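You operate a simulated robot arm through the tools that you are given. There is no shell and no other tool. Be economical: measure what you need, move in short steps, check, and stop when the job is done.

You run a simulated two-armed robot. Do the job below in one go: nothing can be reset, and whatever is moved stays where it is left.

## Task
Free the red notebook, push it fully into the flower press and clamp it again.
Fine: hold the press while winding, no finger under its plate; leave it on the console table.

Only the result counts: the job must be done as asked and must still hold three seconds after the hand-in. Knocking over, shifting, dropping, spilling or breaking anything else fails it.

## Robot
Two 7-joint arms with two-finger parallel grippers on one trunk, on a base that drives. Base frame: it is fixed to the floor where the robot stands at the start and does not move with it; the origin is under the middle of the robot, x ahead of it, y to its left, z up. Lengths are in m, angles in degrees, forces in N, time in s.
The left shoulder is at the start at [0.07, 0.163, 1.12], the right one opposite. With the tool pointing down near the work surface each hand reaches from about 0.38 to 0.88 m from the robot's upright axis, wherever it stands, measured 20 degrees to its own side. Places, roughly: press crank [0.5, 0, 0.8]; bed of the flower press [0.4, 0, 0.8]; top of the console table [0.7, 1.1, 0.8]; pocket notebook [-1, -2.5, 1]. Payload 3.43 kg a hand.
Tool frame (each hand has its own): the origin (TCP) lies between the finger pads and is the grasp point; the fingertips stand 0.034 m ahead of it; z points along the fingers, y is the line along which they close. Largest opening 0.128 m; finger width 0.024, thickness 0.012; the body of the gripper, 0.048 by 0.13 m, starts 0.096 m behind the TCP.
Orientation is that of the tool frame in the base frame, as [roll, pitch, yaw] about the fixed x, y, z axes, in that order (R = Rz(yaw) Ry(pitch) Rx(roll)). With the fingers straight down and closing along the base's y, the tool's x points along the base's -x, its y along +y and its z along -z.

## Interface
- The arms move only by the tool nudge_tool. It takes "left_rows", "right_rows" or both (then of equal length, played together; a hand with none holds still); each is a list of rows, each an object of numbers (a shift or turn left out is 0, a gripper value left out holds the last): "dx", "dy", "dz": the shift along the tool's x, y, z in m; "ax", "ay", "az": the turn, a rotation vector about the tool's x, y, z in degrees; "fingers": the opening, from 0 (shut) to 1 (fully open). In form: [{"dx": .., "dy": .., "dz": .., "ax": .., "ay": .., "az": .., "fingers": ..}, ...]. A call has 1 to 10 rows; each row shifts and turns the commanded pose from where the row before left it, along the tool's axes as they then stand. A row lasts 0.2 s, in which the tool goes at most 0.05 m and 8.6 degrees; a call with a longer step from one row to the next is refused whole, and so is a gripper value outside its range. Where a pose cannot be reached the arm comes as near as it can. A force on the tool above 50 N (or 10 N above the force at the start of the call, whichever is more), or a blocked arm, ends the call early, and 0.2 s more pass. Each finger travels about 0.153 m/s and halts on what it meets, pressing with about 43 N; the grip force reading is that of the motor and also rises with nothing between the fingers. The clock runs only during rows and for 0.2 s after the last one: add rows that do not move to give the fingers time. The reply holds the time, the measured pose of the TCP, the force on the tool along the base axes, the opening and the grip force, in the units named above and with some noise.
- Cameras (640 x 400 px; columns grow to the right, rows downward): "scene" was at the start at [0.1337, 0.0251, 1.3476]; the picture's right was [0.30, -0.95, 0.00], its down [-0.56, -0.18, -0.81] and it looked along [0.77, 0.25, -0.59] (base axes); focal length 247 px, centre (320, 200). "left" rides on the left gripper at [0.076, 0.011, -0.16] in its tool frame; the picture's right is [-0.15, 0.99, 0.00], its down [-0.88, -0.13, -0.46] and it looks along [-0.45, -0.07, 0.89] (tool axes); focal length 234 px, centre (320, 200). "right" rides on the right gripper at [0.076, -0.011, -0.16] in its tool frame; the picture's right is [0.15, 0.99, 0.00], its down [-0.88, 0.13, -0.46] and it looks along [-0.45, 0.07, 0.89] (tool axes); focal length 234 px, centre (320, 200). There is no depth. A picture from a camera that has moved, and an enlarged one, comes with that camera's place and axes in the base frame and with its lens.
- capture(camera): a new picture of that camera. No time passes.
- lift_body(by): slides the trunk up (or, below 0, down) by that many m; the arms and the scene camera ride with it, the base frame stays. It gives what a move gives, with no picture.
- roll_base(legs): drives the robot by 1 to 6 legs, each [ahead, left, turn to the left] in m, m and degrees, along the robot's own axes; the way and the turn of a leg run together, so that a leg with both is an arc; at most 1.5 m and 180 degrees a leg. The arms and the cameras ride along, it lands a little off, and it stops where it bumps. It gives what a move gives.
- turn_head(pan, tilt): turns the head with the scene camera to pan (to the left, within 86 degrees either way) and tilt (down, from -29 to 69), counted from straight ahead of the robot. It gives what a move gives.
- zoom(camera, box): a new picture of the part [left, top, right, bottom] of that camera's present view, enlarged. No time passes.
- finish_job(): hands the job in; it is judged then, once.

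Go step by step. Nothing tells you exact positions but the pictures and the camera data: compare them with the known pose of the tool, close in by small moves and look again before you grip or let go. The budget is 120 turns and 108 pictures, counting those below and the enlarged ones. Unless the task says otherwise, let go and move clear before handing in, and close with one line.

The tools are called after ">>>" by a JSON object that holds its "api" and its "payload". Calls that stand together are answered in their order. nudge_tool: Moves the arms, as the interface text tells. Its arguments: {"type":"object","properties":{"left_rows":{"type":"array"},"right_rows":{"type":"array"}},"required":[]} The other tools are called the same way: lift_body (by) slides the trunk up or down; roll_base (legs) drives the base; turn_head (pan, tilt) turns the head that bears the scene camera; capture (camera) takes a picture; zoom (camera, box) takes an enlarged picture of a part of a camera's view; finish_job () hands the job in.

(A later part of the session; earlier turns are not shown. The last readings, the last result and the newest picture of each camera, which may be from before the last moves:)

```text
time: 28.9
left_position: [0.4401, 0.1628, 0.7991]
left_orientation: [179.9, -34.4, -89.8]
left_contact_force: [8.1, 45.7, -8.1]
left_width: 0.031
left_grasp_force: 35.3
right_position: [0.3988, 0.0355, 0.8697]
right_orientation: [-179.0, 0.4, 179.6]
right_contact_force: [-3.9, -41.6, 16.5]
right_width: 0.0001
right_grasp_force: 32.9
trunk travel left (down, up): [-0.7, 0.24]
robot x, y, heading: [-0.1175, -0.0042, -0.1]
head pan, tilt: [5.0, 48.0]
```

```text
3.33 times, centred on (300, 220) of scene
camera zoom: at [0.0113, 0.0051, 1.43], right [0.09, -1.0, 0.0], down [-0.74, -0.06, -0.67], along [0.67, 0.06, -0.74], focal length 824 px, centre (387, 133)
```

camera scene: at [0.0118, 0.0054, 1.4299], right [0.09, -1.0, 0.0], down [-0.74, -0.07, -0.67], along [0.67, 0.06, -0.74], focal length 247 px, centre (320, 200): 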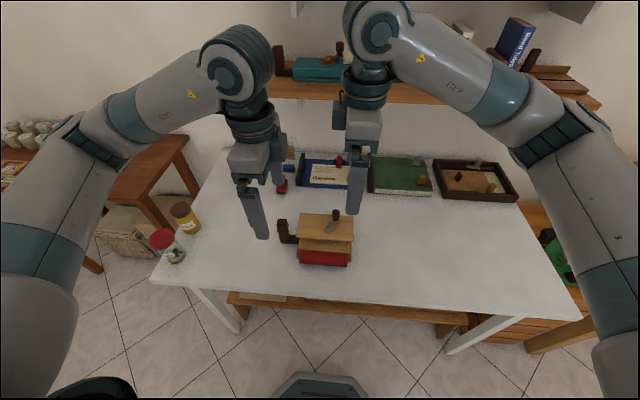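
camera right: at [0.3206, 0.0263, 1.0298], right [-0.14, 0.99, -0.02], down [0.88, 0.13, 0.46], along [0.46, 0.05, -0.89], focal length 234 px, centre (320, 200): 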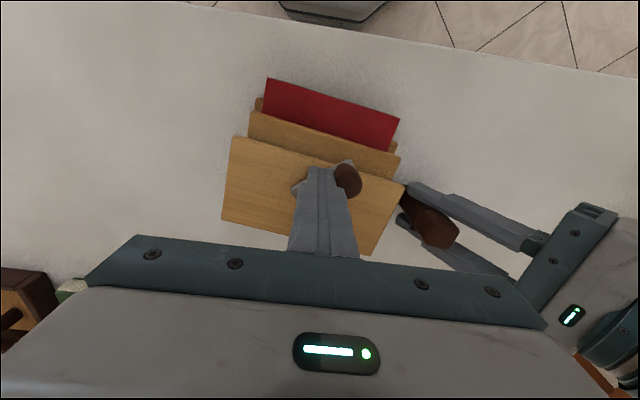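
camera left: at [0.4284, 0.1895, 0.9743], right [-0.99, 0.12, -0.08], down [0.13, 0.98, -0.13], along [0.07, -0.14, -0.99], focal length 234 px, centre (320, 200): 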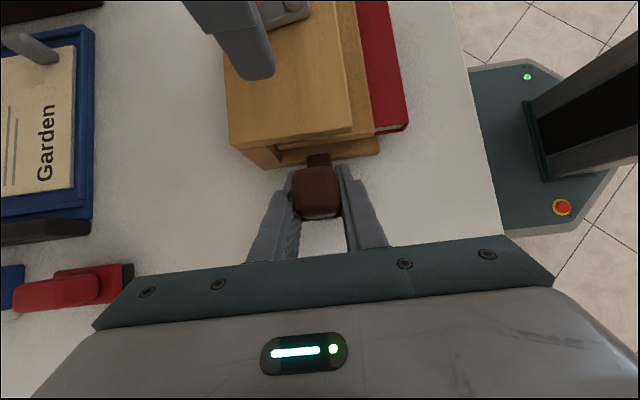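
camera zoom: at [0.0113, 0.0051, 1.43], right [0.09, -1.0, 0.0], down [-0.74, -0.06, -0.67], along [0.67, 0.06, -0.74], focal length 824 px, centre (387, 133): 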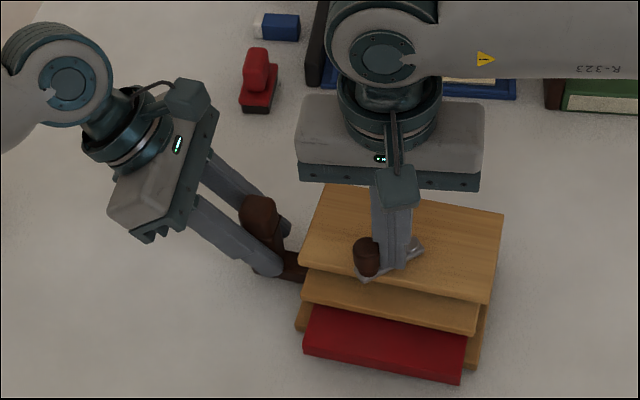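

The press has yawed in the left grip and the peg is jammed against the arm. I'll lift the right hand off and look.

>>> {"api": "nudge_tool", "payload": {"right_rows": [{"dz": -0.025}, {"dz": -0.025}, {"dz": -0.025}]}}

>>> {"api": "capture", "payload": {"camera": "right"}}

>>> {"api": "capture", "payload": {"camera": "left"}}

```text
time: 29.7
left_position: [0.4384, 0.1586, 0.8003]
left_orientation: [179.8, -35.0, -90.2]
left_contact_force: [-0.1, -1.8, -0.5]
left_width: 0.0278
left_grasp_force: 42.7
right_position: [0.4004, 0.0395, 0.9478]
right_orientation: [-179.5, 0.4, 179.8]
right_contact_force: [0.2, -0.5, -0.3]
right_width: 0.0
right_grasp_force: 33.5
trunk travel left (down, up): [-0.7, 0.24]
robot x, y, heading: [-0.117, 0.003, 0.1]
head pan, tilt: [5.0, 48.0]
```

```text
69 pictures are left
camera right: at [0.3217, 0.0285, 1.1075], right [-0.14, 0.99, -0.01], down [0.88, 0.13, 0.46], along [0.46, 0.06, -0.89], focal length 234 px, centre (320, 200)
```

right: 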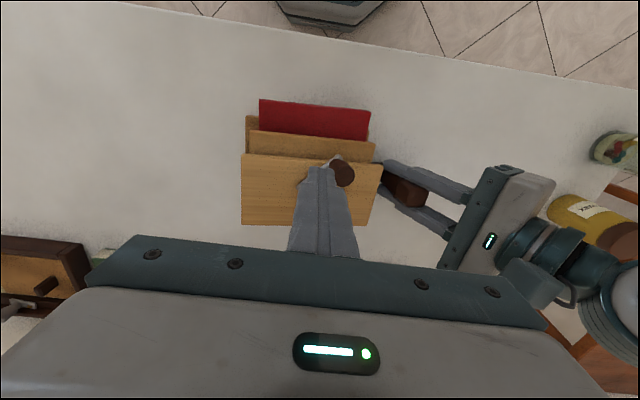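

```text
68 pictures are left
camera left: at [0.4284, 0.1873, 0.9742], right [-0.99, 0.12, -0.08], down [0.13, 0.98, -0.13], along [0.06, -0.14, -0.99], focal length 234 px, centre (320, 200)
```

left: 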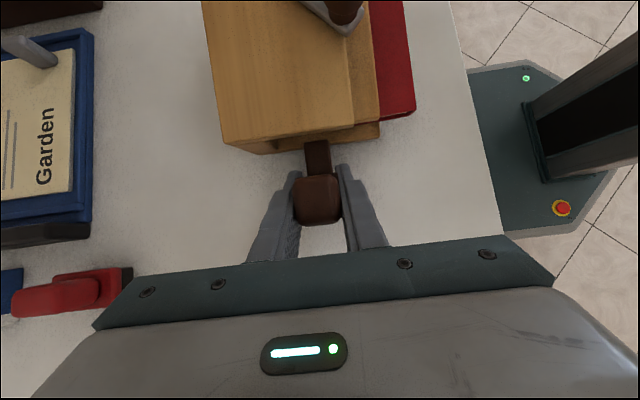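

The press snapped back straight. I'll move the right hand aside for a clear view of the crank and plate.

>>> {"api": "nudge_tool", "payload": {"right_rows": [{"dy": -0.04}, {"dy": -0.04}, {"dy": -0.03, "dx": -0.02}]}}

>>> {"api": "zoom", "payload": {"camera": "scene", "box": [270, 190, 370, 265]}}

>>> {"api": "zoom", "payload": {"camera": "right", "box": [320, 60, 520, 210]}}

```text
time: 30.5
left_position: [0.4405, 0.1598, 0.7997]
left_orientation: [180.0, -34.8, -90.1]
left_contact_force: [1.2, -0.9, 3.8]
left_width: 0.028
left_grasp_force: 42.7
right_position: [0.4202, -0.0732, 0.9439]
right_orientation: [-179.5, 0.4, 179.7]
right_contact_force: [0.3, -0.9, -0.5]
right_width: 0.0
right_grasp_force: 32.8
trunk travel left (down, up): [-0.7, 0.24]
robot x, y, heading: [-0.1163, -0.0, -0.3]
head pan, tilt: [5.0, 48.0]
```

```text
5.33 times, centred on (320, 228) of scene
camera zoom: at [0.0116, 0.0038, 1.43], right [0.09, -1.0, 0.0], down [-0.74, -0.06, -0.67], along [0.67, 0.06, -0.74], focal length 1318 px, centre (320, 53)
```

zoom: 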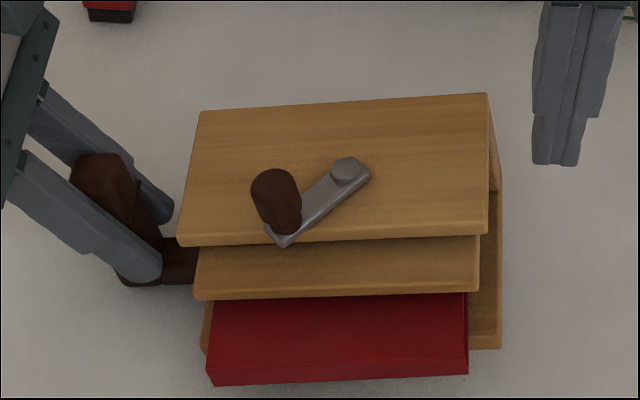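

```text
2.67 times, centred on (420, 135) of right
camera zoom: at [0.3413, -0.0841, 1.1046], right [-0.14, 0.99, -0.01], down [0.88, 0.13, 0.46], along [0.46, 0.06, -0.89], focal length 624 px, centre (53, 373)
```

zoom: 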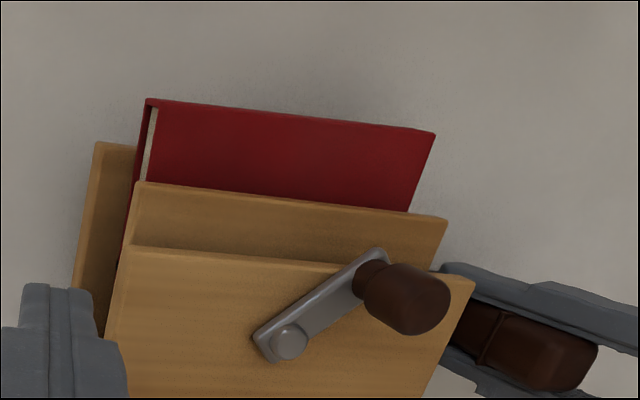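

>>> {"api": "zoom", "payload": {"camera": "left", "box": [190, 0, 450, 250]}}

>>> {"api": "capture", "payload": {"camera": "scene"}}

```text
1.60 times, centred on (320, 125) of left
camera zoom: at [0.4286, 0.1876, 0.9742], right [-0.99, 0.12, -0.08], down [0.13, 0.98, -0.13], along [0.06, -0.14, -0.99], focal length 375 px, centre (320, 320)
```

zoom: 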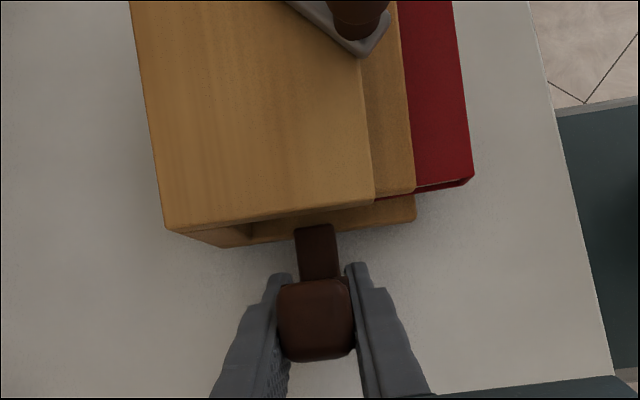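

```text
64 pictures are left
camera scene: at [0.0116, 0.0038, 1.43], right [0.09, -1.0, 0.0], down [-0.74, -0.06, -0.67], along [0.67, 0.06, -0.74], focal length 247 px, centre (320, 200)
```

scene: 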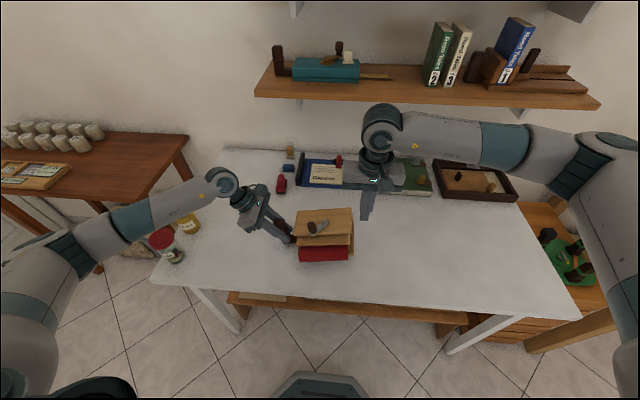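

The press is rolled a few degrees about x, with its right side lifted in the left grip. I'll rotate the left hand back to set it flat, then relax and regrip.

>>> {"api": "nudge_tool", "payload": {"left_rows": [{"ay": -2}, {"ay": -2}, {"ay": -2}, {}]}}

>>> {"api": "zoom", "payload": {"camera": "scene", "box": [270, 190, 370, 265]}}

```text
time: 31.5
left_position: [0.4404, 0.1583, 0.7992]
left_orientation: [179.9, -28.8, -90.1]
left_contact_force: [-0.5, -2.4, 2.5]
left_width: 0.0278
left_grasp_force: 42.5
right_position: [0.4189, -0.0732, 0.9452]
right_orientation: [-179.4, 0.4, 179.7]
right_contact_force: [0.0, 0.2, -0.5]
right_width: 0.0001
right_grasp_force: 32.8
trunk travel left (down, up): [-0.7, 0.24]
robot x, y, heading: [-0.118, 0.0011, 0.0]
head pan, tilt: [5.0, 48.0]
```

```text
5.33 times, centred on (320, 228) of scene
camera zoom: at [0.0116, 0.0047, 1.4299], right [0.09, -1.0, 0.0], down [-0.74, -0.06, -0.67], along [0.67, 0.06, -0.74], focal length 1318 px, centre (320, 53)
```

zoom: 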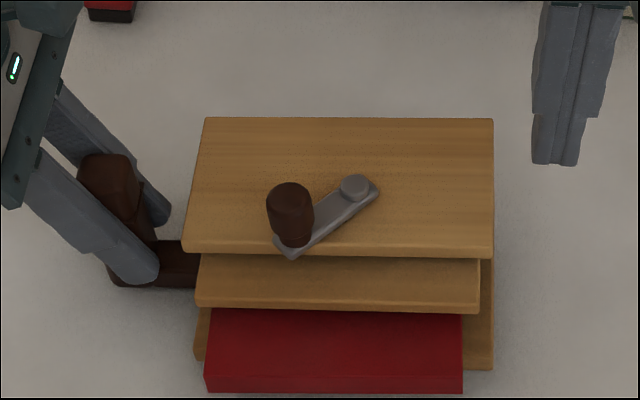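

>>> {"api": "nudge_tool", "payload": {"left_rows": [{"ay": -2}, {"ay": -2}, {"ay": -1}, {"fingers": 0.25}, {}, {"fingers": 0}, {}]}}

>>> {"api": "zoom", "payload": {"camera": "scene", "box": [270, 190, 370, 265]}}

>>> {"api": "zoom", "payload": {"camera": "right", "box": [320, 60, 520, 210]}}

```text
time: 33.1
left_position: [0.4399, 0.1588, 0.7989]
left_orientation: [179.7, -23.7, -90.2]
left_contact_force: [1.2, 0.1, 1.4]
left_width: 0.0277
left_grasp_force: 43.0
right_position: [0.4194, -0.0722, 0.9453]
right_orientation: [-179.4, 0.3, 179.6]
right_contact_force: [-0.9, 0.2, -0.2]
right_width: 0.0
right_grasp_force: 32.7
trunk travel left (down, up): [-0.7, 0.24]
robot x, y, heading: [-0.1193, -0.0008, 0.0]
head pan, tilt: [5.0, 48.0]
```

```text
5.33 times, centred on (320, 228) of scene
camera zoom: at [0.0118, 0.0052, 1.4299], right [0.09, -1.0, 0.0], down [-0.74, -0.06, -0.67], along [0.67, 0.06, -0.74], focal length 1318 px, centre (320, 53)
```

zoom: 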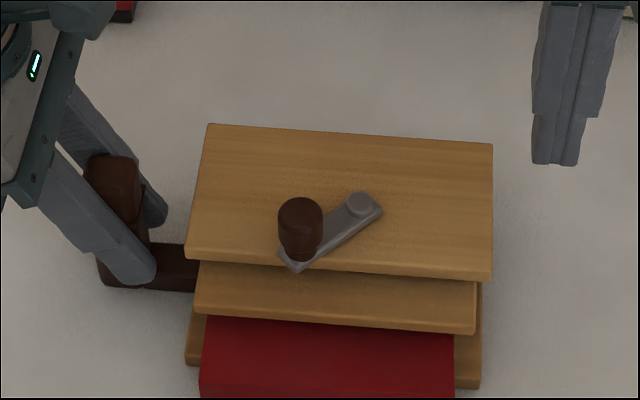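

```text
2.67 times, centred on (420, 135) of right
camera zoom: at [0.3414, -0.083, 1.1047], right [-0.14, 0.99, -0.01], down [0.88, 0.13, 0.46], along [0.46, 0.05, -0.89], focal length 624 px, centre (53, 373)
```

zoom: 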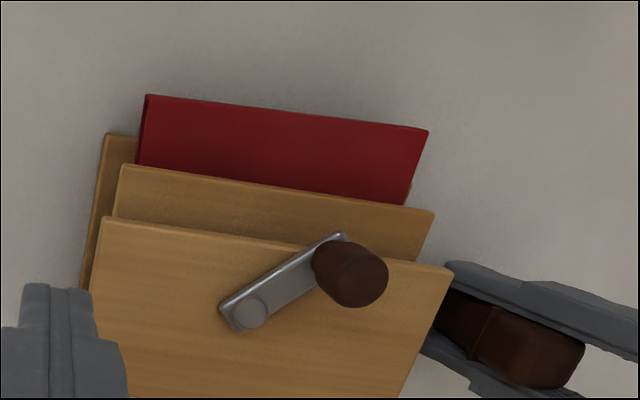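

The press is flat again. The notebook front edge is at x≈0.354, y −0.04…0.10; platen front is at x≈0.387. I'll bring the right hand in front with fingers spread, to test whether the notebook is free.

>>> {"api": "nudge_tool", "payload": {"right_rows": [{"dx": 0.035, "dy": 0.02, "fingers": 0.75}, {"dx": 0.035, "dy": 0.03}, {"dx": 0.035, "dy": 0.03}, {"dx": 0.025, "dy": 0.022}, {"dz": 0.04}, {"dz": 0.04}, {"dz": 0.04}, {"dz": 0.025}, {}]}}

>>> {"api": "zoom", "payload": {"camera": "scene", "box": [240, 180, 400, 300]}}

>>> {"api": "capture", "payload": {"camera": "right"}}

```text
time: 35.1
left_position: [0.439, 0.1591, 0.8]
left_orientation: [179.7, -23.8, -90.3]
left_contact_force: [-0.3, 0.8, 3.4]
left_width: 0.0276
left_grasp_force: 43.3
right_position: [0.2892, 0.0292, 0.7981]
right_orientation: [-179.4, 0.3, 179.6]
right_contact_force: [0.5, -0.7, 0.0]
right_width: 0.096
right_grasp_force: 0.1
trunk travel left (down, up): [-0.7, 0.24]
robot x, y, heading: [-0.1166, -0.0021, 0.0]
head pan, tilt: [5.0, 48.0]
```

```text
3.33 times, centred on (320, 240) of scene
camera zoom: at [0.0112, 0.0053, 1.4299], right [0.09, -1.0, 0.0], down [-0.74, -0.06, -0.67], along [0.67, 0.06, -0.74], focal length 824 px, centre (320, 67)
```

zoom: 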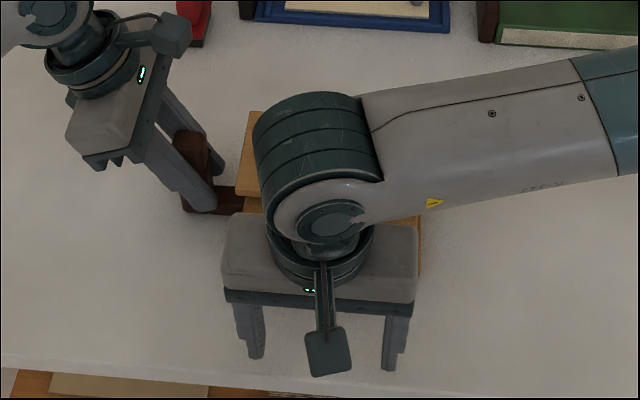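

```text
59 pictures are left
camera right: at [0.2105, 0.019, 0.9587], right [-0.14, 0.99, -0.01], down [0.88, 0.13, 0.46], along [0.46, 0.05, -0.89], focal length 234 px, centre (320, 200)
```

right: 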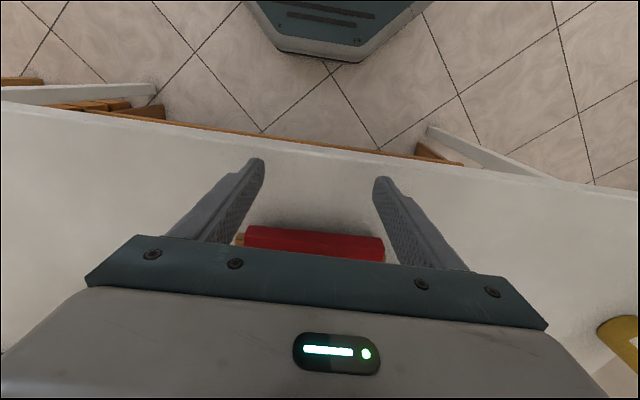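

>>> {"api": "nudge_tool", "payload": {"right_rows": [{"dx": -0.02}, {"dx": -0.02}, {"dx": -0.008}, {"dx": -0.006}, {"dx": -0.006}, {"dx": -0.006}]}}

>>> {"api": "capture", "payload": {"camera": "right"}}

```text
time: 36.5
left_position: [0.4388, 0.1597, 0.7986]
left_orientation: [179.8, -23.8, -90.2]
left_contact_force: [0.2, 0.7, 2.8]
left_width: 0.0275
left_grasp_force: 43.0
right_position: [0.3555, 0.0279, 0.8025]
right_orientation: [-179.4, 0.3, 179.7]
right_contact_force: [0.0, -0.6, -0.4]
right_width: 0.0965
right_grasp_force: 0.0
trunk travel left (down, up): [-0.7, 0.24]
robot x, y, heading: [-0.1179, 0.0, -0.1]
head pan, tilt: [5.0, 48.0]
```

```text
58 pictures are left
camera right: at [0.2768, 0.0179, 0.9613], right [-0.14, 0.99, -0.01], down [0.88, 0.13, 0.46], along [0.46, 0.05, -0.89], focal length 234 px, centre (320, 200)
```

right: 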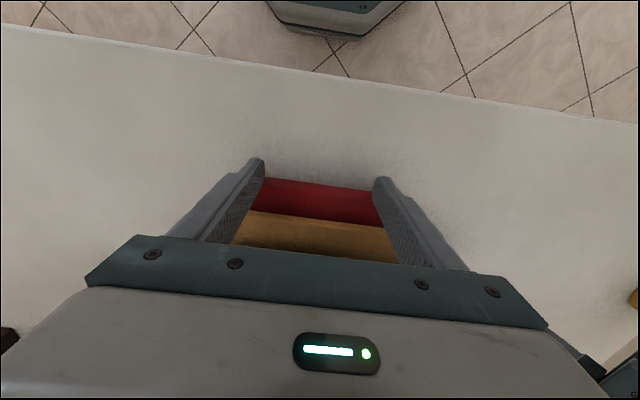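

No contact: the fingertips are passing just above the notebook. I'll back off, lower about 14 mm, and push again.

>>> {"api": "nudge_tool", "payload": {"right_rows": [{"dx": 0.02}, {"dx": 0.02}, {"dx": 0.005, "dz": 0.016}, {"dx": -0.015}, {"dx": -0.01}, {"dx": -0.008}, {"dx": -0.006}, {"dx": -0.006}]}}

>>> {"api": "capture", "payload": {"camera": "right"}}

```text
time: 38.3
left_position: [0.4395, 0.1586, 0.7992]
left_orientation: [179.9, -23.8, -90.2]
left_contact_force: [0.1, 0.9, 3.0]
left_width: 0.0279
left_grasp_force: 42.9
right_position: [0.3559, 0.0305, 0.7843]
right_orientation: [-179.4, 0.4, 179.5]
right_contact_force: [-0.6, 0.2, -1.2]
right_width: 0.096
right_grasp_force: 0.0
trunk travel left (down, up): [-0.7, 0.24]
robot x, y, heading: [-0.1184, 0.0013, 0.1]
head pan, tilt: [5.0, 48.0]
```

```text
57 pictures are left
camera right: at [0.2776, 0.0192, 0.9444], right [-0.14, 0.99, -0.01], down [0.88, 0.13, 0.46], along [0.46, 0.05, -0.89], focal length 234 px, centre (320, 200)
```

right: 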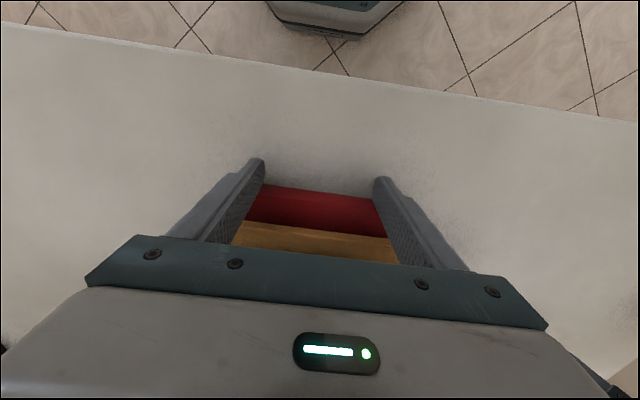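

>>> {"api": "nudge_tool", "payload": {"right_rows": [{"dx": -0.006}, {"dx": -0.006}, {"dx": -0.005}]}}

>>> {"api": "capture", "payload": {"camera": "right"}}

```text
time: 39.1
left_position: [0.4412, 0.1613, 0.7998]
left_orientation: [-179.9, -23.8, -90.0]
left_contact_force: [18.0, 3.0, -2.7]
left_width: 0.028
left_grasp_force: 43.0
right_position: [0.3697, 0.0306, 0.784]
right_orientation: [-179.4, 0.1, 180.0]
right_contact_force: [-20.9, -2.2, 5.7]
right_width: 0.0942
right_grasp_force: 0.1
trunk travel left (down, up): [-0.7, 0.24]
robot x, y, heading: [-0.1166, 0.0003, 0.0]
head pan, tilt: [5.0, 48.0]
```

```text
56 pictures are left
camera right: at [0.2925, 0.0201, 0.9451], right [-0.14, 0.99, -0.01], down [0.88, 0.13, 0.46], along [0.45, 0.06, -0.89], focal length 234 px, centre (320, 200)
```

right: 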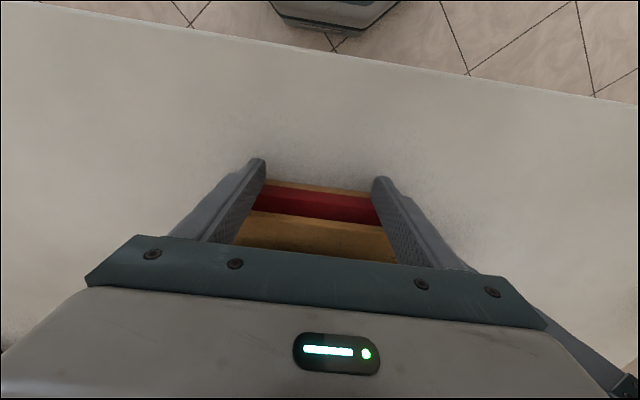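

The notebook is free; the fingers now bear on the base board edge. I'll back off slightly, raise 9 mm and keep pushing.

>>> {"api": "nudge_tool", "payload": {"right_rows": [{"dx": 0.008}, {"dz": -0.009}, {"dx": -0.006}, {"dx": -0.005}, {"dx": -0.004}, {"dx": -0.004}]}}

>>> {"api": "capture", "payload": {"camera": "right"}}

```text
time: 40.5
left_position: [0.4401, 0.1614, 0.7998]
left_orientation: [-179.9, -23.7, -90.0]
left_contact_force: [30.0, 9.6, -5.9]
left_width: 0.0298
left_grasp_force: 42.8
right_position: [0.38, 0.0273, 0.7936]
right_orientation: [-179.4, 0.1, 179.8]
right_contact_force: [-33.1, -7.8, 13.6]
right_width: 0.0913
right_grasp_force: 0.0
trunk travel left (down, up): [-0.7, 0.24]
robot x, y, heading: [-0.1149, -0.002, -0.0]
head pan, tilt: [5.0, 48.0]
```

```text
55 pictures are left
camera right: at [0.3036, 0.0182, 0.9545], right [-0.14, 0.99, -0.01], down [0.88, 0.13, 0.46], along [0.45, 0.05, -0.89], focal length 234 px, centre (320, 200)
```

right: 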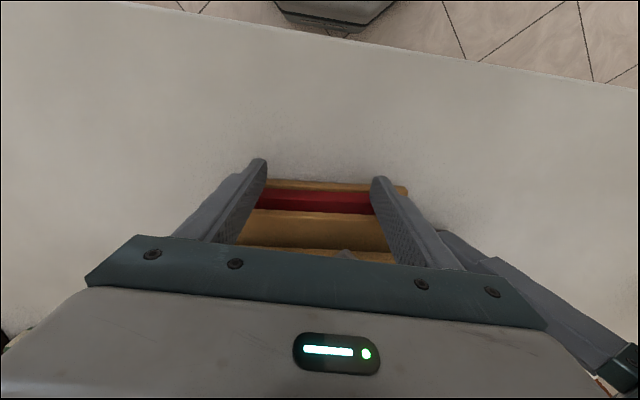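

>>> {"api": "nudge_tool", "payload": {"right_rows": [{"dx": 0.02}, {"dx": 0.03}, {"dz": -0.04, "dy": -0.02}, {"dz": -0.04, "dy": -0.03}, {"dz": -0.04, "dy": -0.04}, {"dz": -0.03, "dy": -0.04}, {"dy": -0.04}, {"dy": -0.04}]}}

>>> {"api": "zoom", "payload": {"camera": "scene", "box": [260, 180, 380, 270]}}

>>> {"api": "capture", "payload": {"camera": "right"}}

>>> {"api": "zoom", "payload": {"camera": "left", "box": [190, 0, 450, 250]}}

```text
refused: row 5 steps farther than a row can; nothing moved
```

```text
4.44 times, centred on (320, 225) of scene
camera zoom: at [0.0112, 0.0055, 1.43], right [0.09, -1.0, 0.0], down [-0.74, -0.06, -0.67], along [0.67, 0.06, -0.74], focal length 1098 px, centre (320, 89)
```

zoom: 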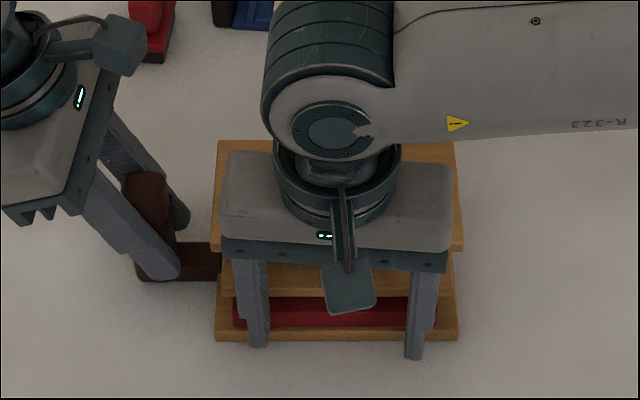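

```text
53 pictures are left
camera right: at [0.3036, 0.0182, 0.9545], right [-0.14, 0.99, -0.01], down [0.88, 0.13, 0.46], along [0.45, 0.05, -0.89], focal length 234 px, centre (320, 200)
```

right: 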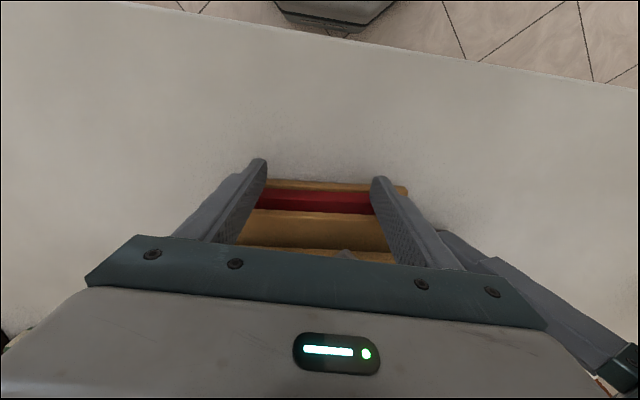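

```text
1.60 times, centred on (320, 125) of left
camera zoom: at [0.4293, 0.1565, 0.9757], right [-0.99, 0.13, -0.06], down [0.13, 0.99, 0.07], along [0.07, 0.06, -1.0], focal length 375 px, centre (320, 320)
```

zoom: 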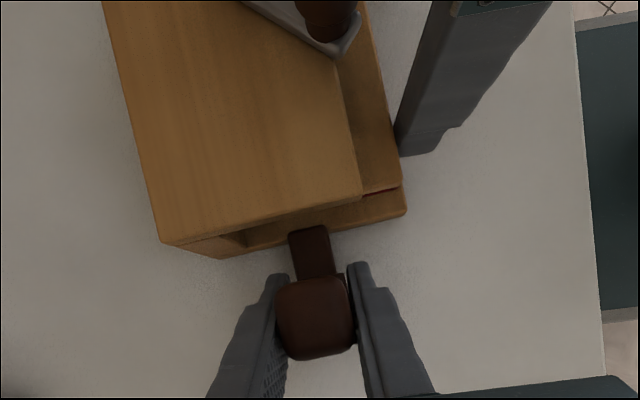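

>>> {"api": "nudge_tool", "payload": {"right_rows": [{"dx": 0.02}, {"dx": 0.03}, {"dz": -0.04, "dy": -0.02}, {"dz": -0.04, "dy": -0.025}, {"dz": -0.035, "dy": -0.03}, {"dz": -0.03, "dy": -0.035}, {"dy": -0.04}, {"dy": -0.03}]}}

>>> {"api": "zoom", "payload": {"camera": "scene", "box": [260, 180, 380, 270]}}

>>> {"api": "zoom", "payload": {"camera": "left", "box": [190, 0, 450, 250]}}

>>> {"api": "capture", "payload": {"camera": "right"}}

```text
time: 42.3
left_position: [0.4383, 0.1592, 0.8001]
left_orientation: [179.8, -23.8, -90.1]
left_contact_force: [-2.8, -0.9, 3.2]
left_width: 0.0278
left_grasp_force: 43.0
right_position: [0.3313, -0.1505, 0.9409]
right_orientation: [-179.4, 0.3, 179.6]
right_contact_force: [0.0, 0.1, 0.1]
right_width: 0.096
right_grasp_force: 0.0
trunk travel left (down, up): [-0.7, 0.24]
robot x, y, heading: [-0.1149, -0.0025, -0.1]
head pan, tilt: [5.0, 48.0]
```

```text
4.44 times, centred on (320, 225) of scene
camera zoom: at [0.0108, 0.0043, 1.43], right [0.09, -1.0, 0.0], down [-0.74, -0.06, -0.67], along [0.67, 0.06, -0.74], focal length 1098 px, centre (320, 89)
```

zoom: 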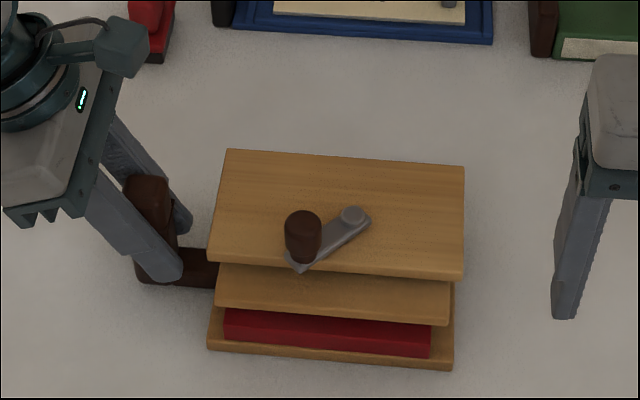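

```text
1.60 times, centred on (320, 125) of left
camera zoom: at [0.4277, 0.1544, 0.976], right [-0.99, 0.14, -0.06], down [0.13, 0.99, 0.06], along [0.06, 0.05, -1.0], focal length 375 px, centre (320, 320)
```

zoom: 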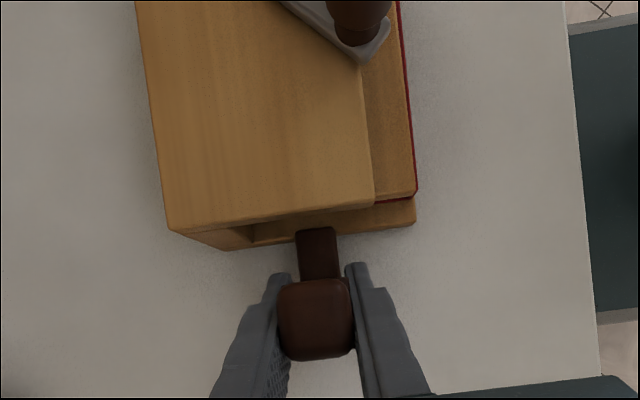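

```text
49 pictures are left
camera right: at [0.2534, -0.1607, 1.1018], right [-0.14, 0.99, -0.01], down [0.88, 0.13, 0.46], along [0.46, 0.06, -0.89], focal length 234 px, centre (320, 200)
```

right: 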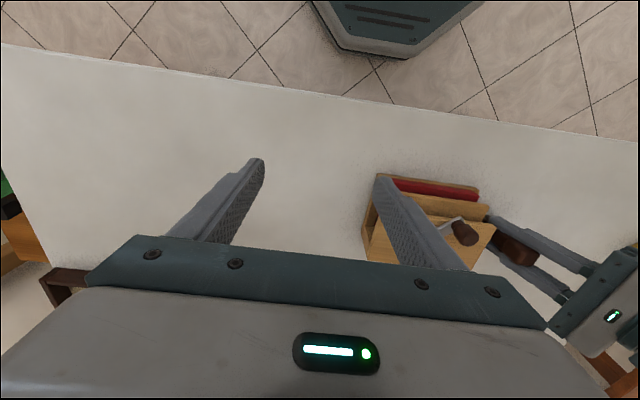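

The notebook is now inside the base board, parallel to and about 2 mm proud of the plate. It stopped hard at about 33 N, which looks like the back stop. Next I'll re-tilt the left hand for clearance and bring the closed right fingers above the trailing spot for winding counter-clockwise.

>>> {"api": "nudge_tool", "payload": {"left_rows": [{"fingers": 0.26}, {}, {"ay": 4}, {"ay": 4}, {"ay": 3}, {"fingers": 0}, {}], "right_rows": [{"fingers": 0}, {"dx": -0.019, "dy": 0.0357}, {"dx": -0.019, "dy": 0.0357}, {"dx": -0.019, "dy": 0.0357}, {"dx": -0.019, "dy": 0.0357}, {"dx": -0.019, "dy": 0.0357}, {"dx": -0.019, "dy": 0.0357}]}}

>>> {"api": "zoom", "payload": {"camera": "right", "box": [200, 40, 440, 220]}}

>>> {"api": "zoom", "payload": {"camera": "scene", "box": [260, 180, 380, 270]}}

```text
time: 43.9
left_position: [0.4392, 0.1598, 0.7994]
left_orientation: [179.8, -34.8, -90.0]
left_contact_force: [-0.2, -0.2, 0.4]
left_width: 0.0277
left_grasp_force: 43.5
right_position: [0.4483, 0.0647, 0.9388]
right_orientation: [-179.3, 0.5, 179.6]
right_contact_force: [1.0, 0.1, -0.5]
right_width: 0.0
right_grasp_force: 33.1
trunk travel left (down, up): [-0.7, 0.24]
robot x, y, heading: [-0.1188, 0.0016, -0.2]
head pan, tilt: [5.0, 48.0]
```

```text
2.22 times, centred on (320, 130) of right
camera zoom: at [0.3695, 0.0547, 1.0984], right [-0.14, 0.99, -0.01], down [0.88, 0.13, 0.46], along [0.46, 0.05, -0.89], focal length 520 px, centre (320, 356)
```

zoom: 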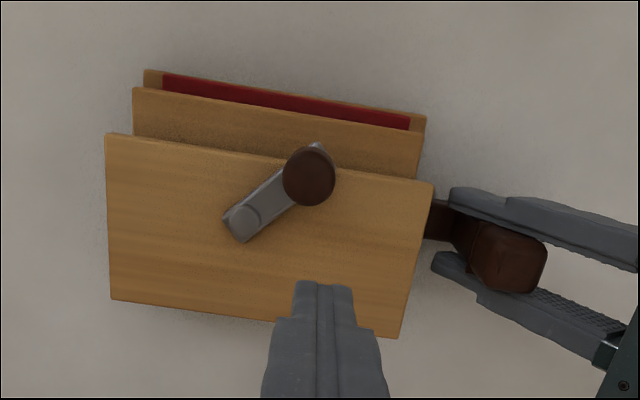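

```text
4.44 times, centred on (320, 225) of scene
camera zoom: at [0.012, 0.007, 1.4298], right [0.09, -1.0, 0.0], down [-0.74, -0.07, -0.67], along [0.67, 0.06, -0.74], focal length 1098 px, centre (320, 89)
```

zoom: 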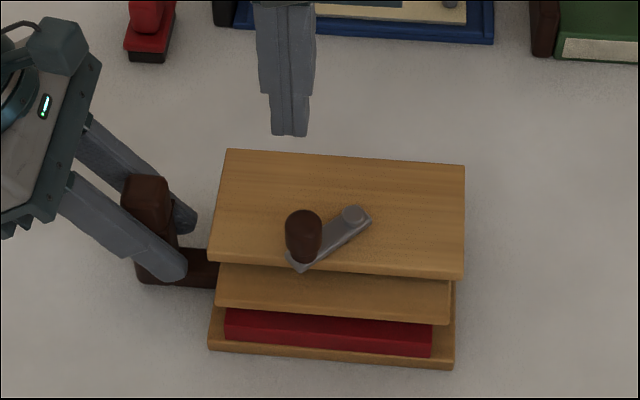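

>>> {"api": "nudge_tool", "payload": {"right_rows": [{"dx": 0.005, "dy": -0.0014, "dz": 0.034}, {"dz": 0.034}, {"dx": 0.01482, "dy": -0.00052}, {"dx": 0.01375, "dy": -0.00556}, {"dx": 0.01102, "dy": -0.00992}, {"dx": 0.00696, "dy": -0.0131}]}}

>>> {"api": "zoom", "payload": {"camera": "right", "box": [200, 40, 440, 220]}}

>>> {"api": "zoom", "payload": {"camera": "scene", "box": [260, 180, 380, 270]}}

```text
time: 45.3
left_position: [0.4389, 0.1594, 0.7999]
left_orientation: [179.7, -34.7, -90.0]
left_contact_force: [-3.3, -2.8, -0.6]
left_width: 0.0279
left_grasp_force: 42.3
right_position: [0.3937, 0.0336, 0.8701]
right_orientation: [-179.5, 0.3, 179.8]
right_contact_force: [0.0, 1.9, 1.9]
right_width: 0.0
right_grasp_force: 32.6
trunk travel left (down, up): [-0.7, 0.24]
robot x, y, heading: [-0.118, 0.0008, -0.1]
head pan, tilt: [5.0, 48.0]
```

```text
2.22 times, centred on (320, 130) of right
camera zoom: at [0.3162, 0.0226, 1.0303], right [-0.14, 0.99, -0.01], down [0.88, 0.13, 0.46], along [0.46, 0.06, -0.89], focal length 520 px, centre (320, 356)
```

zoom: 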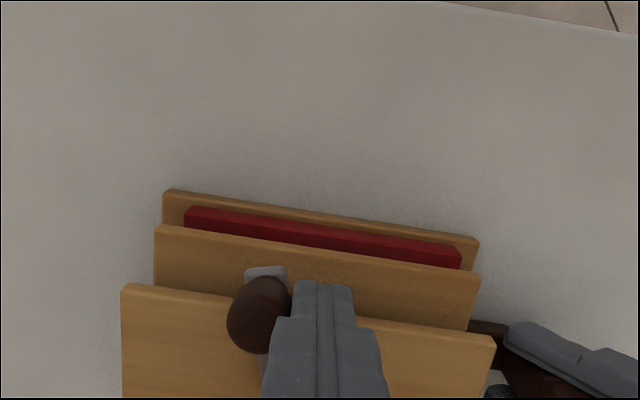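

```text
4.44 times, centred on (320, 225) of scene
camera zoom: at [0.012, 0.005, 1.4298], right [0.09, -1.0, 0.0], down [-0.74, -0.06, -0.67], along [0.67, 0.06, -0.74], focal length 1098 px, centre (320, 89)
```

zoom: 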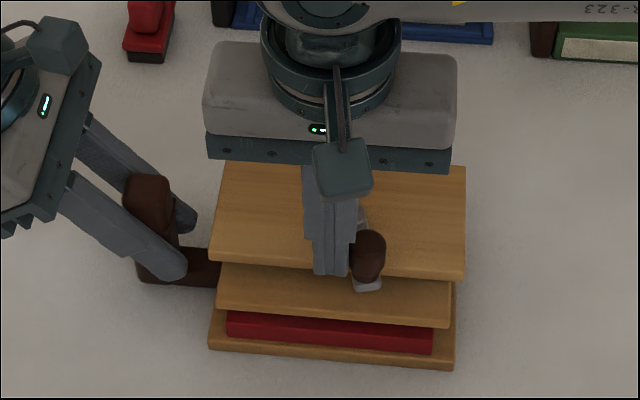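

Winding works with low force and the press stays put, so I'll continue.

>>> {"api": "nudge_tool", "payload": {"right_rows": [{"dx": 0.00206, "dy": -0.01468}, {"dx": -0.00308, "dy": -0.01451}, {"dx": -0.00786, "dy": -0.01258}, {"dx": -0.01168, "dy": -0.00913}, {"dx": -0.0141, "dy": -0.00459}]}}

>>> {"api": "zoom", "payload": {"camera": "right", "box": [200, 40, 440, 220]}}

>>> {"api": "zoom", "payload": {"camera": "scene", "box": [260, 180, 380, 270]}}

```text
time: 46.5
left_position: [0.4401, 0.1602, 0.7989]
left_orientation: [179.8, -34.7, -90.0]
left_contact_force: [4.8, -0.6, -0.1]
left_width: 0.0278
left_grasp_force: 42.5
right_position: [0.4283, -0.0227, 0.8699]
right_orientation: [-179.4, 0.3, 179.7]
right_contact_force: [-2.6, -0.8, -0.1]
right_width: 0.0002
right_grasp_force: 32.6
trunk travel left (down, up): [-0.7, 0.24]
robot x, y, heading: [-0.1215, -0.0012, -0.1]
head pan, tilt: [5.0, 48.0]
```

```text
2.22 times, centred on (320, 130) of right
camera zoom: at [0.3505, -0.0331, 1.0305], right [-0.14, 0.99, -0.01], down [0.88, 0.13, 0.46], along [0.46, 0.05, -0.89], focal length 520 px, centre (320, 356)
```

zoom: 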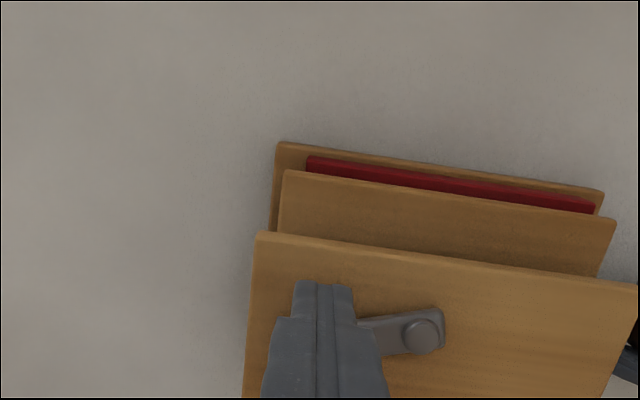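

```text
4.44 times, centred on (320, 225) of scene
camera zoom: at [0.0122, 0.0054, 1.4298], right [0.09, -1.0, 0.0], down [-0.74, -0.06, -0.67], along [0.67, 0.06, -0.74], focal length 1098 px, centre (320, 89)
```

zoom: 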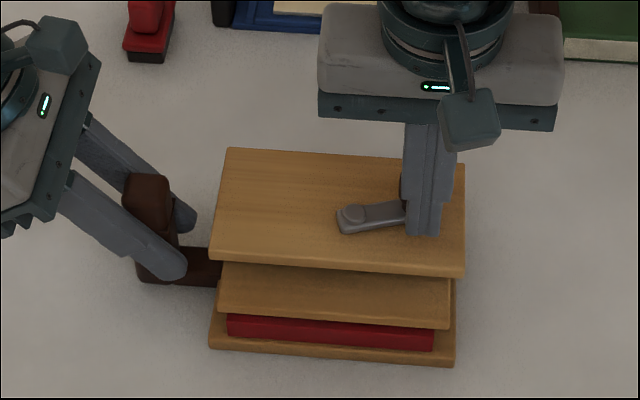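

>>> {"api": "nudge_tool", "payload": {"right_rows": [{"dx": -0.01482, "dy": 0.00052}, {"dx": -0.01375, "dy": 0.00556}, {"dx": -0.0057, "dy": 0.0047}]}}

>>> {"api": "zoom", "payload": {"camera": "right", "box": [200, 40, 440, 220]}}

>>> {"api": "zoom", "payload": {"camera": "scene", "box": [260, 180, 380, 270]}}

```text
time: 47.3
left_position: [0.4391, 0.1592, 0.7997]
left_orientation: [179.9, -34.9, -90.1]
left_contact_force: [10.5, -3.6, -0.2]
left_width: 0.0283
left_grasp_force: 43.0
right_position: [0.4621, -0.0114, 0.8708]
right_orientation: [-179.4, 0.2, 179.7]
right_contact_force: [-10.7, 4.2, -3.5]
right_width: 0.0
right_grasp_force: 32.7
trunk travel left (down, up): [-0.7, 0.24]
robot x, y, heading: [-0.1174, 0.0016, -0.0]
head pan, tilt: [5.0, 48.0]
```

```text
2.22 times, centred on (320, 130) of right
camera zoom: at [0.385, -0.0216, 1.0314], right [-0.14, 0.99, -0.01], down [0.88, 0.13, 0.46], along [0.46, 0.05, -0.89], focal length 520 px, centre (320, 356)
```

zoom: 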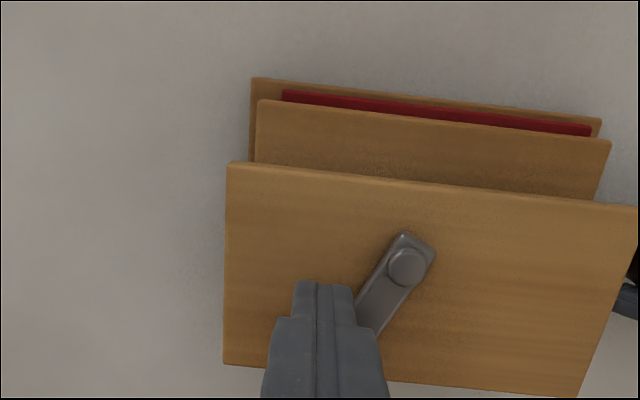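

```text
4.44 times, centred on (320, 225) of scene
camera zoom: at [0.0121, 0.0054, 1.4299], right [0.09, -1.0, 0.0], down [-0.74, -0.06, -0.67], along [0.67, 0.06, -0.74], focal length 1098 px, centre (320, 89)
```

zoom: 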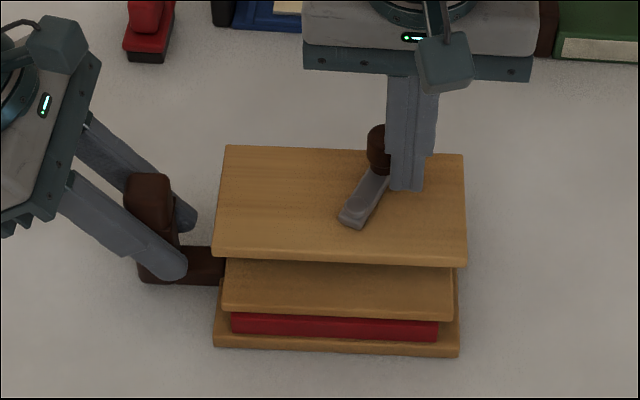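

The crank is back at its original angle with force rising. I'll add a few smaller steps to tighten it.

>>> {"api": "nudge_tool", "payload": {"right_rows": [{"dx": -0.0068, "dy": 0.0032}, {"dx": -0.0045, "dy": 0.0059}]}}

>>> {"api": "zoom", "payload": {"camera": "right", "box": [200, 40, 440, 220]}}

```text
time: 47.9
left_position: [0.4392, 0.1608, 0.8]
left_orientation: [179.8, -34.8, -90.1]
left_contact_force: [6.6, 5.5, 4.6]
left_width: 0.0296
left_grasp_force: 43.2
right_position: [0.4751, -0.0035, 0.8723]
right_orientation: [-179.4, 0.5, 179.4]
right_contact_force: [-5.7, -2.7, -1.9]
right_width: 0.0
right_grasp_force: 33.6
trunk travel left (down, up): [-0.7, 0.24]
robot x, y, heading: [-0.1171, -0.0031, 0.0]
head pan, tilt: [5.0, 48.0]
```

```text
2.22 times, centred on (320, 130) of right
camera zoom: at [0.3974, -0.0125, 1.0321], right [-0.14, 0.99, -0.01], down [0.88, 0.13, 0.46], along [0.46, 0.05, -0.89], focal length 520 px, centre (320, 356)
```

zoom: 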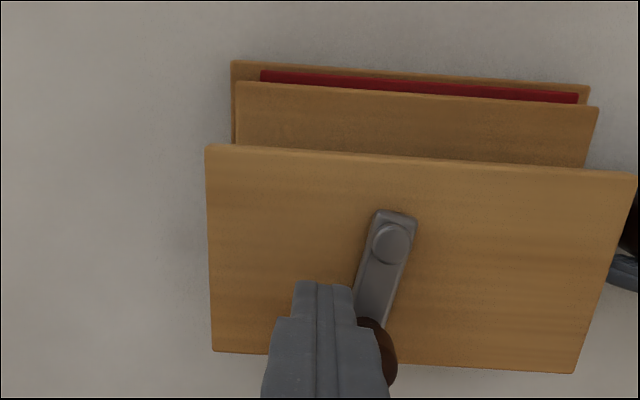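

>>> {"api": "nudge_tool", "payload": {"right_rows": [{"dx": 0.001, "dy": 0.006}, {"dx": 0.002, "dy": 0.006}]}}

>>> {"api": "zoom", "payload": {"camera": "right", "box": [200, 40, 440, 220]}}

```text
time: 48.5
left_position: [0.4388, 0.1619, 0.7984]
left_orientation: [179.8, -34.7, -90.0]
left_contact_force: [2.2, 19.0, 6.0]
left_width: 0.0284
left_grasp_force: 43.9
right_position: [0.4726, 0.0069, 0.8723]
right_orientation: [-179.2, 0.5, 179.5]
right_contact_force: [1.0, -16.4, -1.3]
right_width: 0.0
right_grasp_force: 33.5
trunk travel left (down, up): [-0.7, 0.24]
robot x, y, heading: [-0.1146, -0.0028, -0.1]
head pan, tilt: [5.0, 48.0]
```

```text
2.22 times, centred on (320, 130) of right
camera zoom: at [0.3938, -0.0018, 1.0321], right [-0.14, 0.99, -0.01], down [0.88, 0.13, 0.46], along [0.46, 0.05, -0.89], focal length 520 px, centre (320, 356)
```

zoom: 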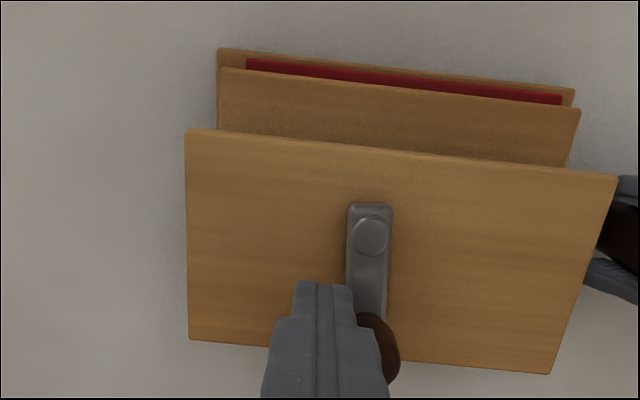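

>>> {"api": "nudge_tool", "payload": {"right_rows": [{"dx": 0.001, "dy": 0.006}, {"dx": 0.002, "dy": 0.006}, {"dx": 0.002, "dy": 0.004}]}}

>>> {"api": "zoom", "payload": {"camera": "right", "box": [200, 40, 440, 220]}}

```text
time: 49.3
left_position: [0.4389, 0.1621, 0.7989]
left_orientation: [179.7, -34.5, -90.0]
left_contact_force: [1.0, 35.8, 0.3]
left_width: 0.0282
left_grasp_force: 43.1
right_position: [0.4689, 0.0216, 0.8714]
right_orientation: [-179.0, 0.6, 179.4]
right_contact_force: [5.8, -38.1, 13.2]
right_width: 0.0
right_grasp_force: 32.8
trunk travel left (down, up): [-0.7, 0.24]
robot x, y, heading: [-0.1164, 0.0015, 0.3]
head pan, tilt: [5.0, 48.0]
```

```text
2.22 times, centred on (320, 130) of right
camera zoom: at [0.3902, 0.0124, 1.032], right [-0.14, 0.99, -0.02], down [0.88, 0.13, 0.46], along [0.46, 0.05, -0.89], focal length 520 px, centre (320, 356)
```

zoom: 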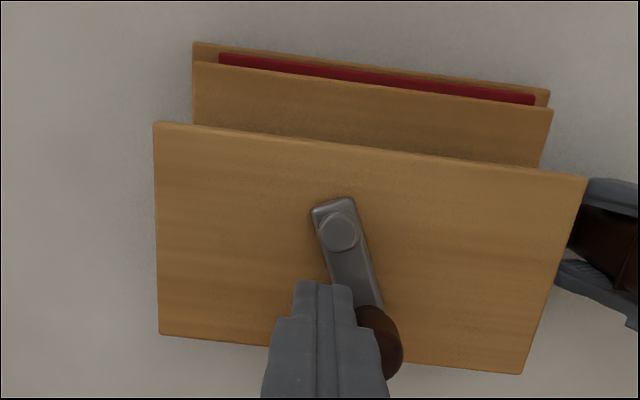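

That is firmly tight: 38 N at about +20°, past its original angle. I'll back the peg off sideways, lift it clear and check.

>>> {"api": "nudge_tool", "payload": {"right_rows": [{"dy": -0.012}, {"dy": -0.01}, {"dz": -0.03}, {"dz": -0.04}, {"dy": -0.045}, {"dy": -0.045}, {"dy": -0.045}]}}

>>> {"api": "zoom", "payload": {"camera": "scene", "box": [260, 180, 380, 270]}}

>>> {"api": "zoom", "payload": {"camera": "left", "box": [190, 0, 450, 250]}}

```text
time: 50.9
left_position: [0.4379, 0.1591, 0.7991]
left_orientation: [179.6, -34.6, -90.0]
left_contact_force: [-0.6, -0.3, -5.1]
left_width: 0.028
left_grasp_force: 43.4
right_position: [0.4652, -0.135, 0.9418]
right_orientation: [-179.5, 0.4, 179.6]
right_contact_force: [0.2, -0.4, 0.2]
right_width: 0.0
right_grasp_force: 33.0
trunk travel left (down, up): [-0.7, 0.24]
robot x, y, heading: [-0.1189, -0.0008, -0.1]
head pan, tilt: [5.0, 48.0]
```

```text
4.44 times, centred on (320, 225) of scene
camera zoom: at [0.0118, 0.0032, 1.4298], right [0.09, -1.0, 0.0], down [-0.74, -0.06, -0.67], along [0.67, 0.06, -0.74], focal length 1098 px, centre (320, 89)
```

zoom: 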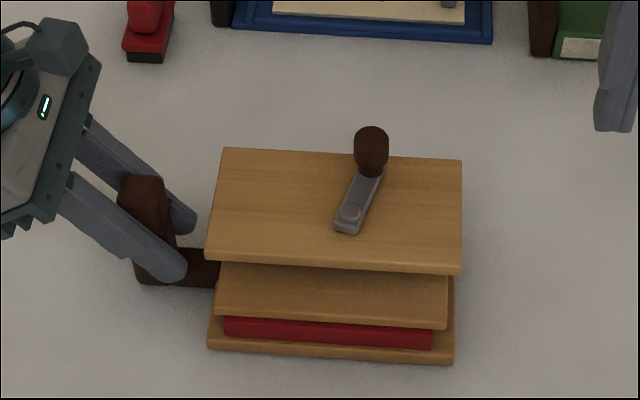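

```text
1.60 times, centred on (320, 125) of left
camera zoom: at [0.4277, 0.1879, 0.9731], right [-0.99, 0.12, -0.08], down [0.13, 0.98, -0.13], along [0.06, -0.14, -0.99], focal length 375 px, centre (320, 320)
```

zoom: 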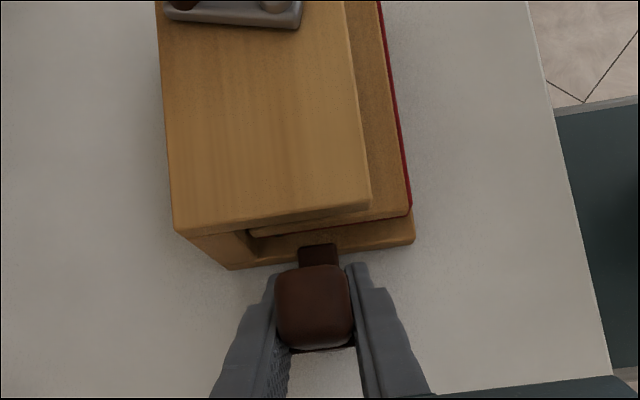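

The plate is clamped on the notebook, with the crank resting past its original angle. To carry the press stably I'll turn the right hand 90° so it can grip the top board's front and back edges, while the left keeps the post. Meanwhile I'll survey the console table.

>>> {"api": "nudge_tool", "payload": {"right_rows": [{"az": 8.4, "dz": -0.03}, {"az": 8.4, "dz": -0.02}, {"az": 8.4}, {"az": 8.4}, {"az": 8.4}, {"az": 8.4}, {"az": 8.4}, {"az": 8.4}, {"az": 8.4}, {"az": 8.4, "fingers": 1}]}}

>>> {"api": "turn_head", "payload": {"pan": 50, "tilt": 30}}

>>> {"api": "capture", "payload": {"camera": "scene"}}

```text
time: 53.1
left_position: [0.4406, 0.159, 0.7996]
left_orientation: [179.7, -34.8, -90.0]
left_contact_force: [0.5, 0.5, -4.9]
left_width: 0.0279
left_grasp_force: 43.1
right_position: [0.4679, -0.1311, 0.9945]
right_orientation: [179.7, 0.6, 95.5]
right_contact_force: [0.0, -0.3, -0.1]
right_width: 0.1155
right_grasp_force: 0.1
trunk travel left (down, up): [-0.7, 0.24]
robot x, y, heading: [-0.115, 0.001, 0.1]
head pan, tilt: [5.0, 48.0]
```

```text
time: 54.2
left_position: [0.4403, 0.1592, 0.7991]
left_orientation: [179.7, -34.8, -90.1]
left_contact_force: [-0.2, 0.4, -4.7]
left_width: 0.0277
left_grasp_force: 42.9
right_position: [0.4652, -0.1303, 0.9925]
right_orientation: [179.7, 0.7, 95.7]
right_contact_force: [0.2, 0.2, 0.3]
right_width: 0.1281
right_grasp_force: 0.1
trunk travel left (down, up): [-0.7, 0.24]
robot x, y, heading: [-0.1169, -0.0016, -0.1]
head pan, tilt: [50.0, 30.0]
```

```text
35 pictures are left
camera scene: at [-0.0079, 0.0676, 1.4566], right [0.77, -0.64, 0.0], down [-0.32, -0.38, -0.87], along [0.56, 0.66, -0.5], focal length 247 px, centre (320, 200)
```

scene: 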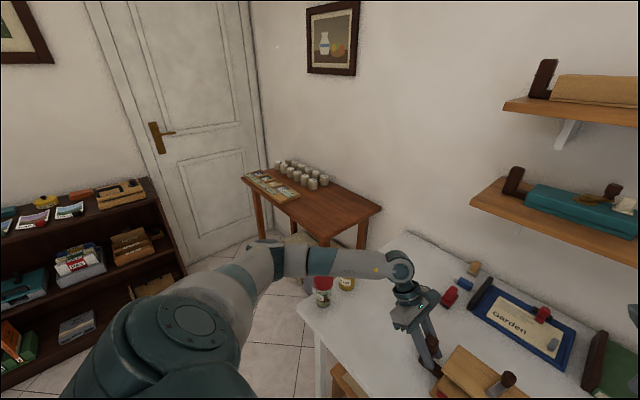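

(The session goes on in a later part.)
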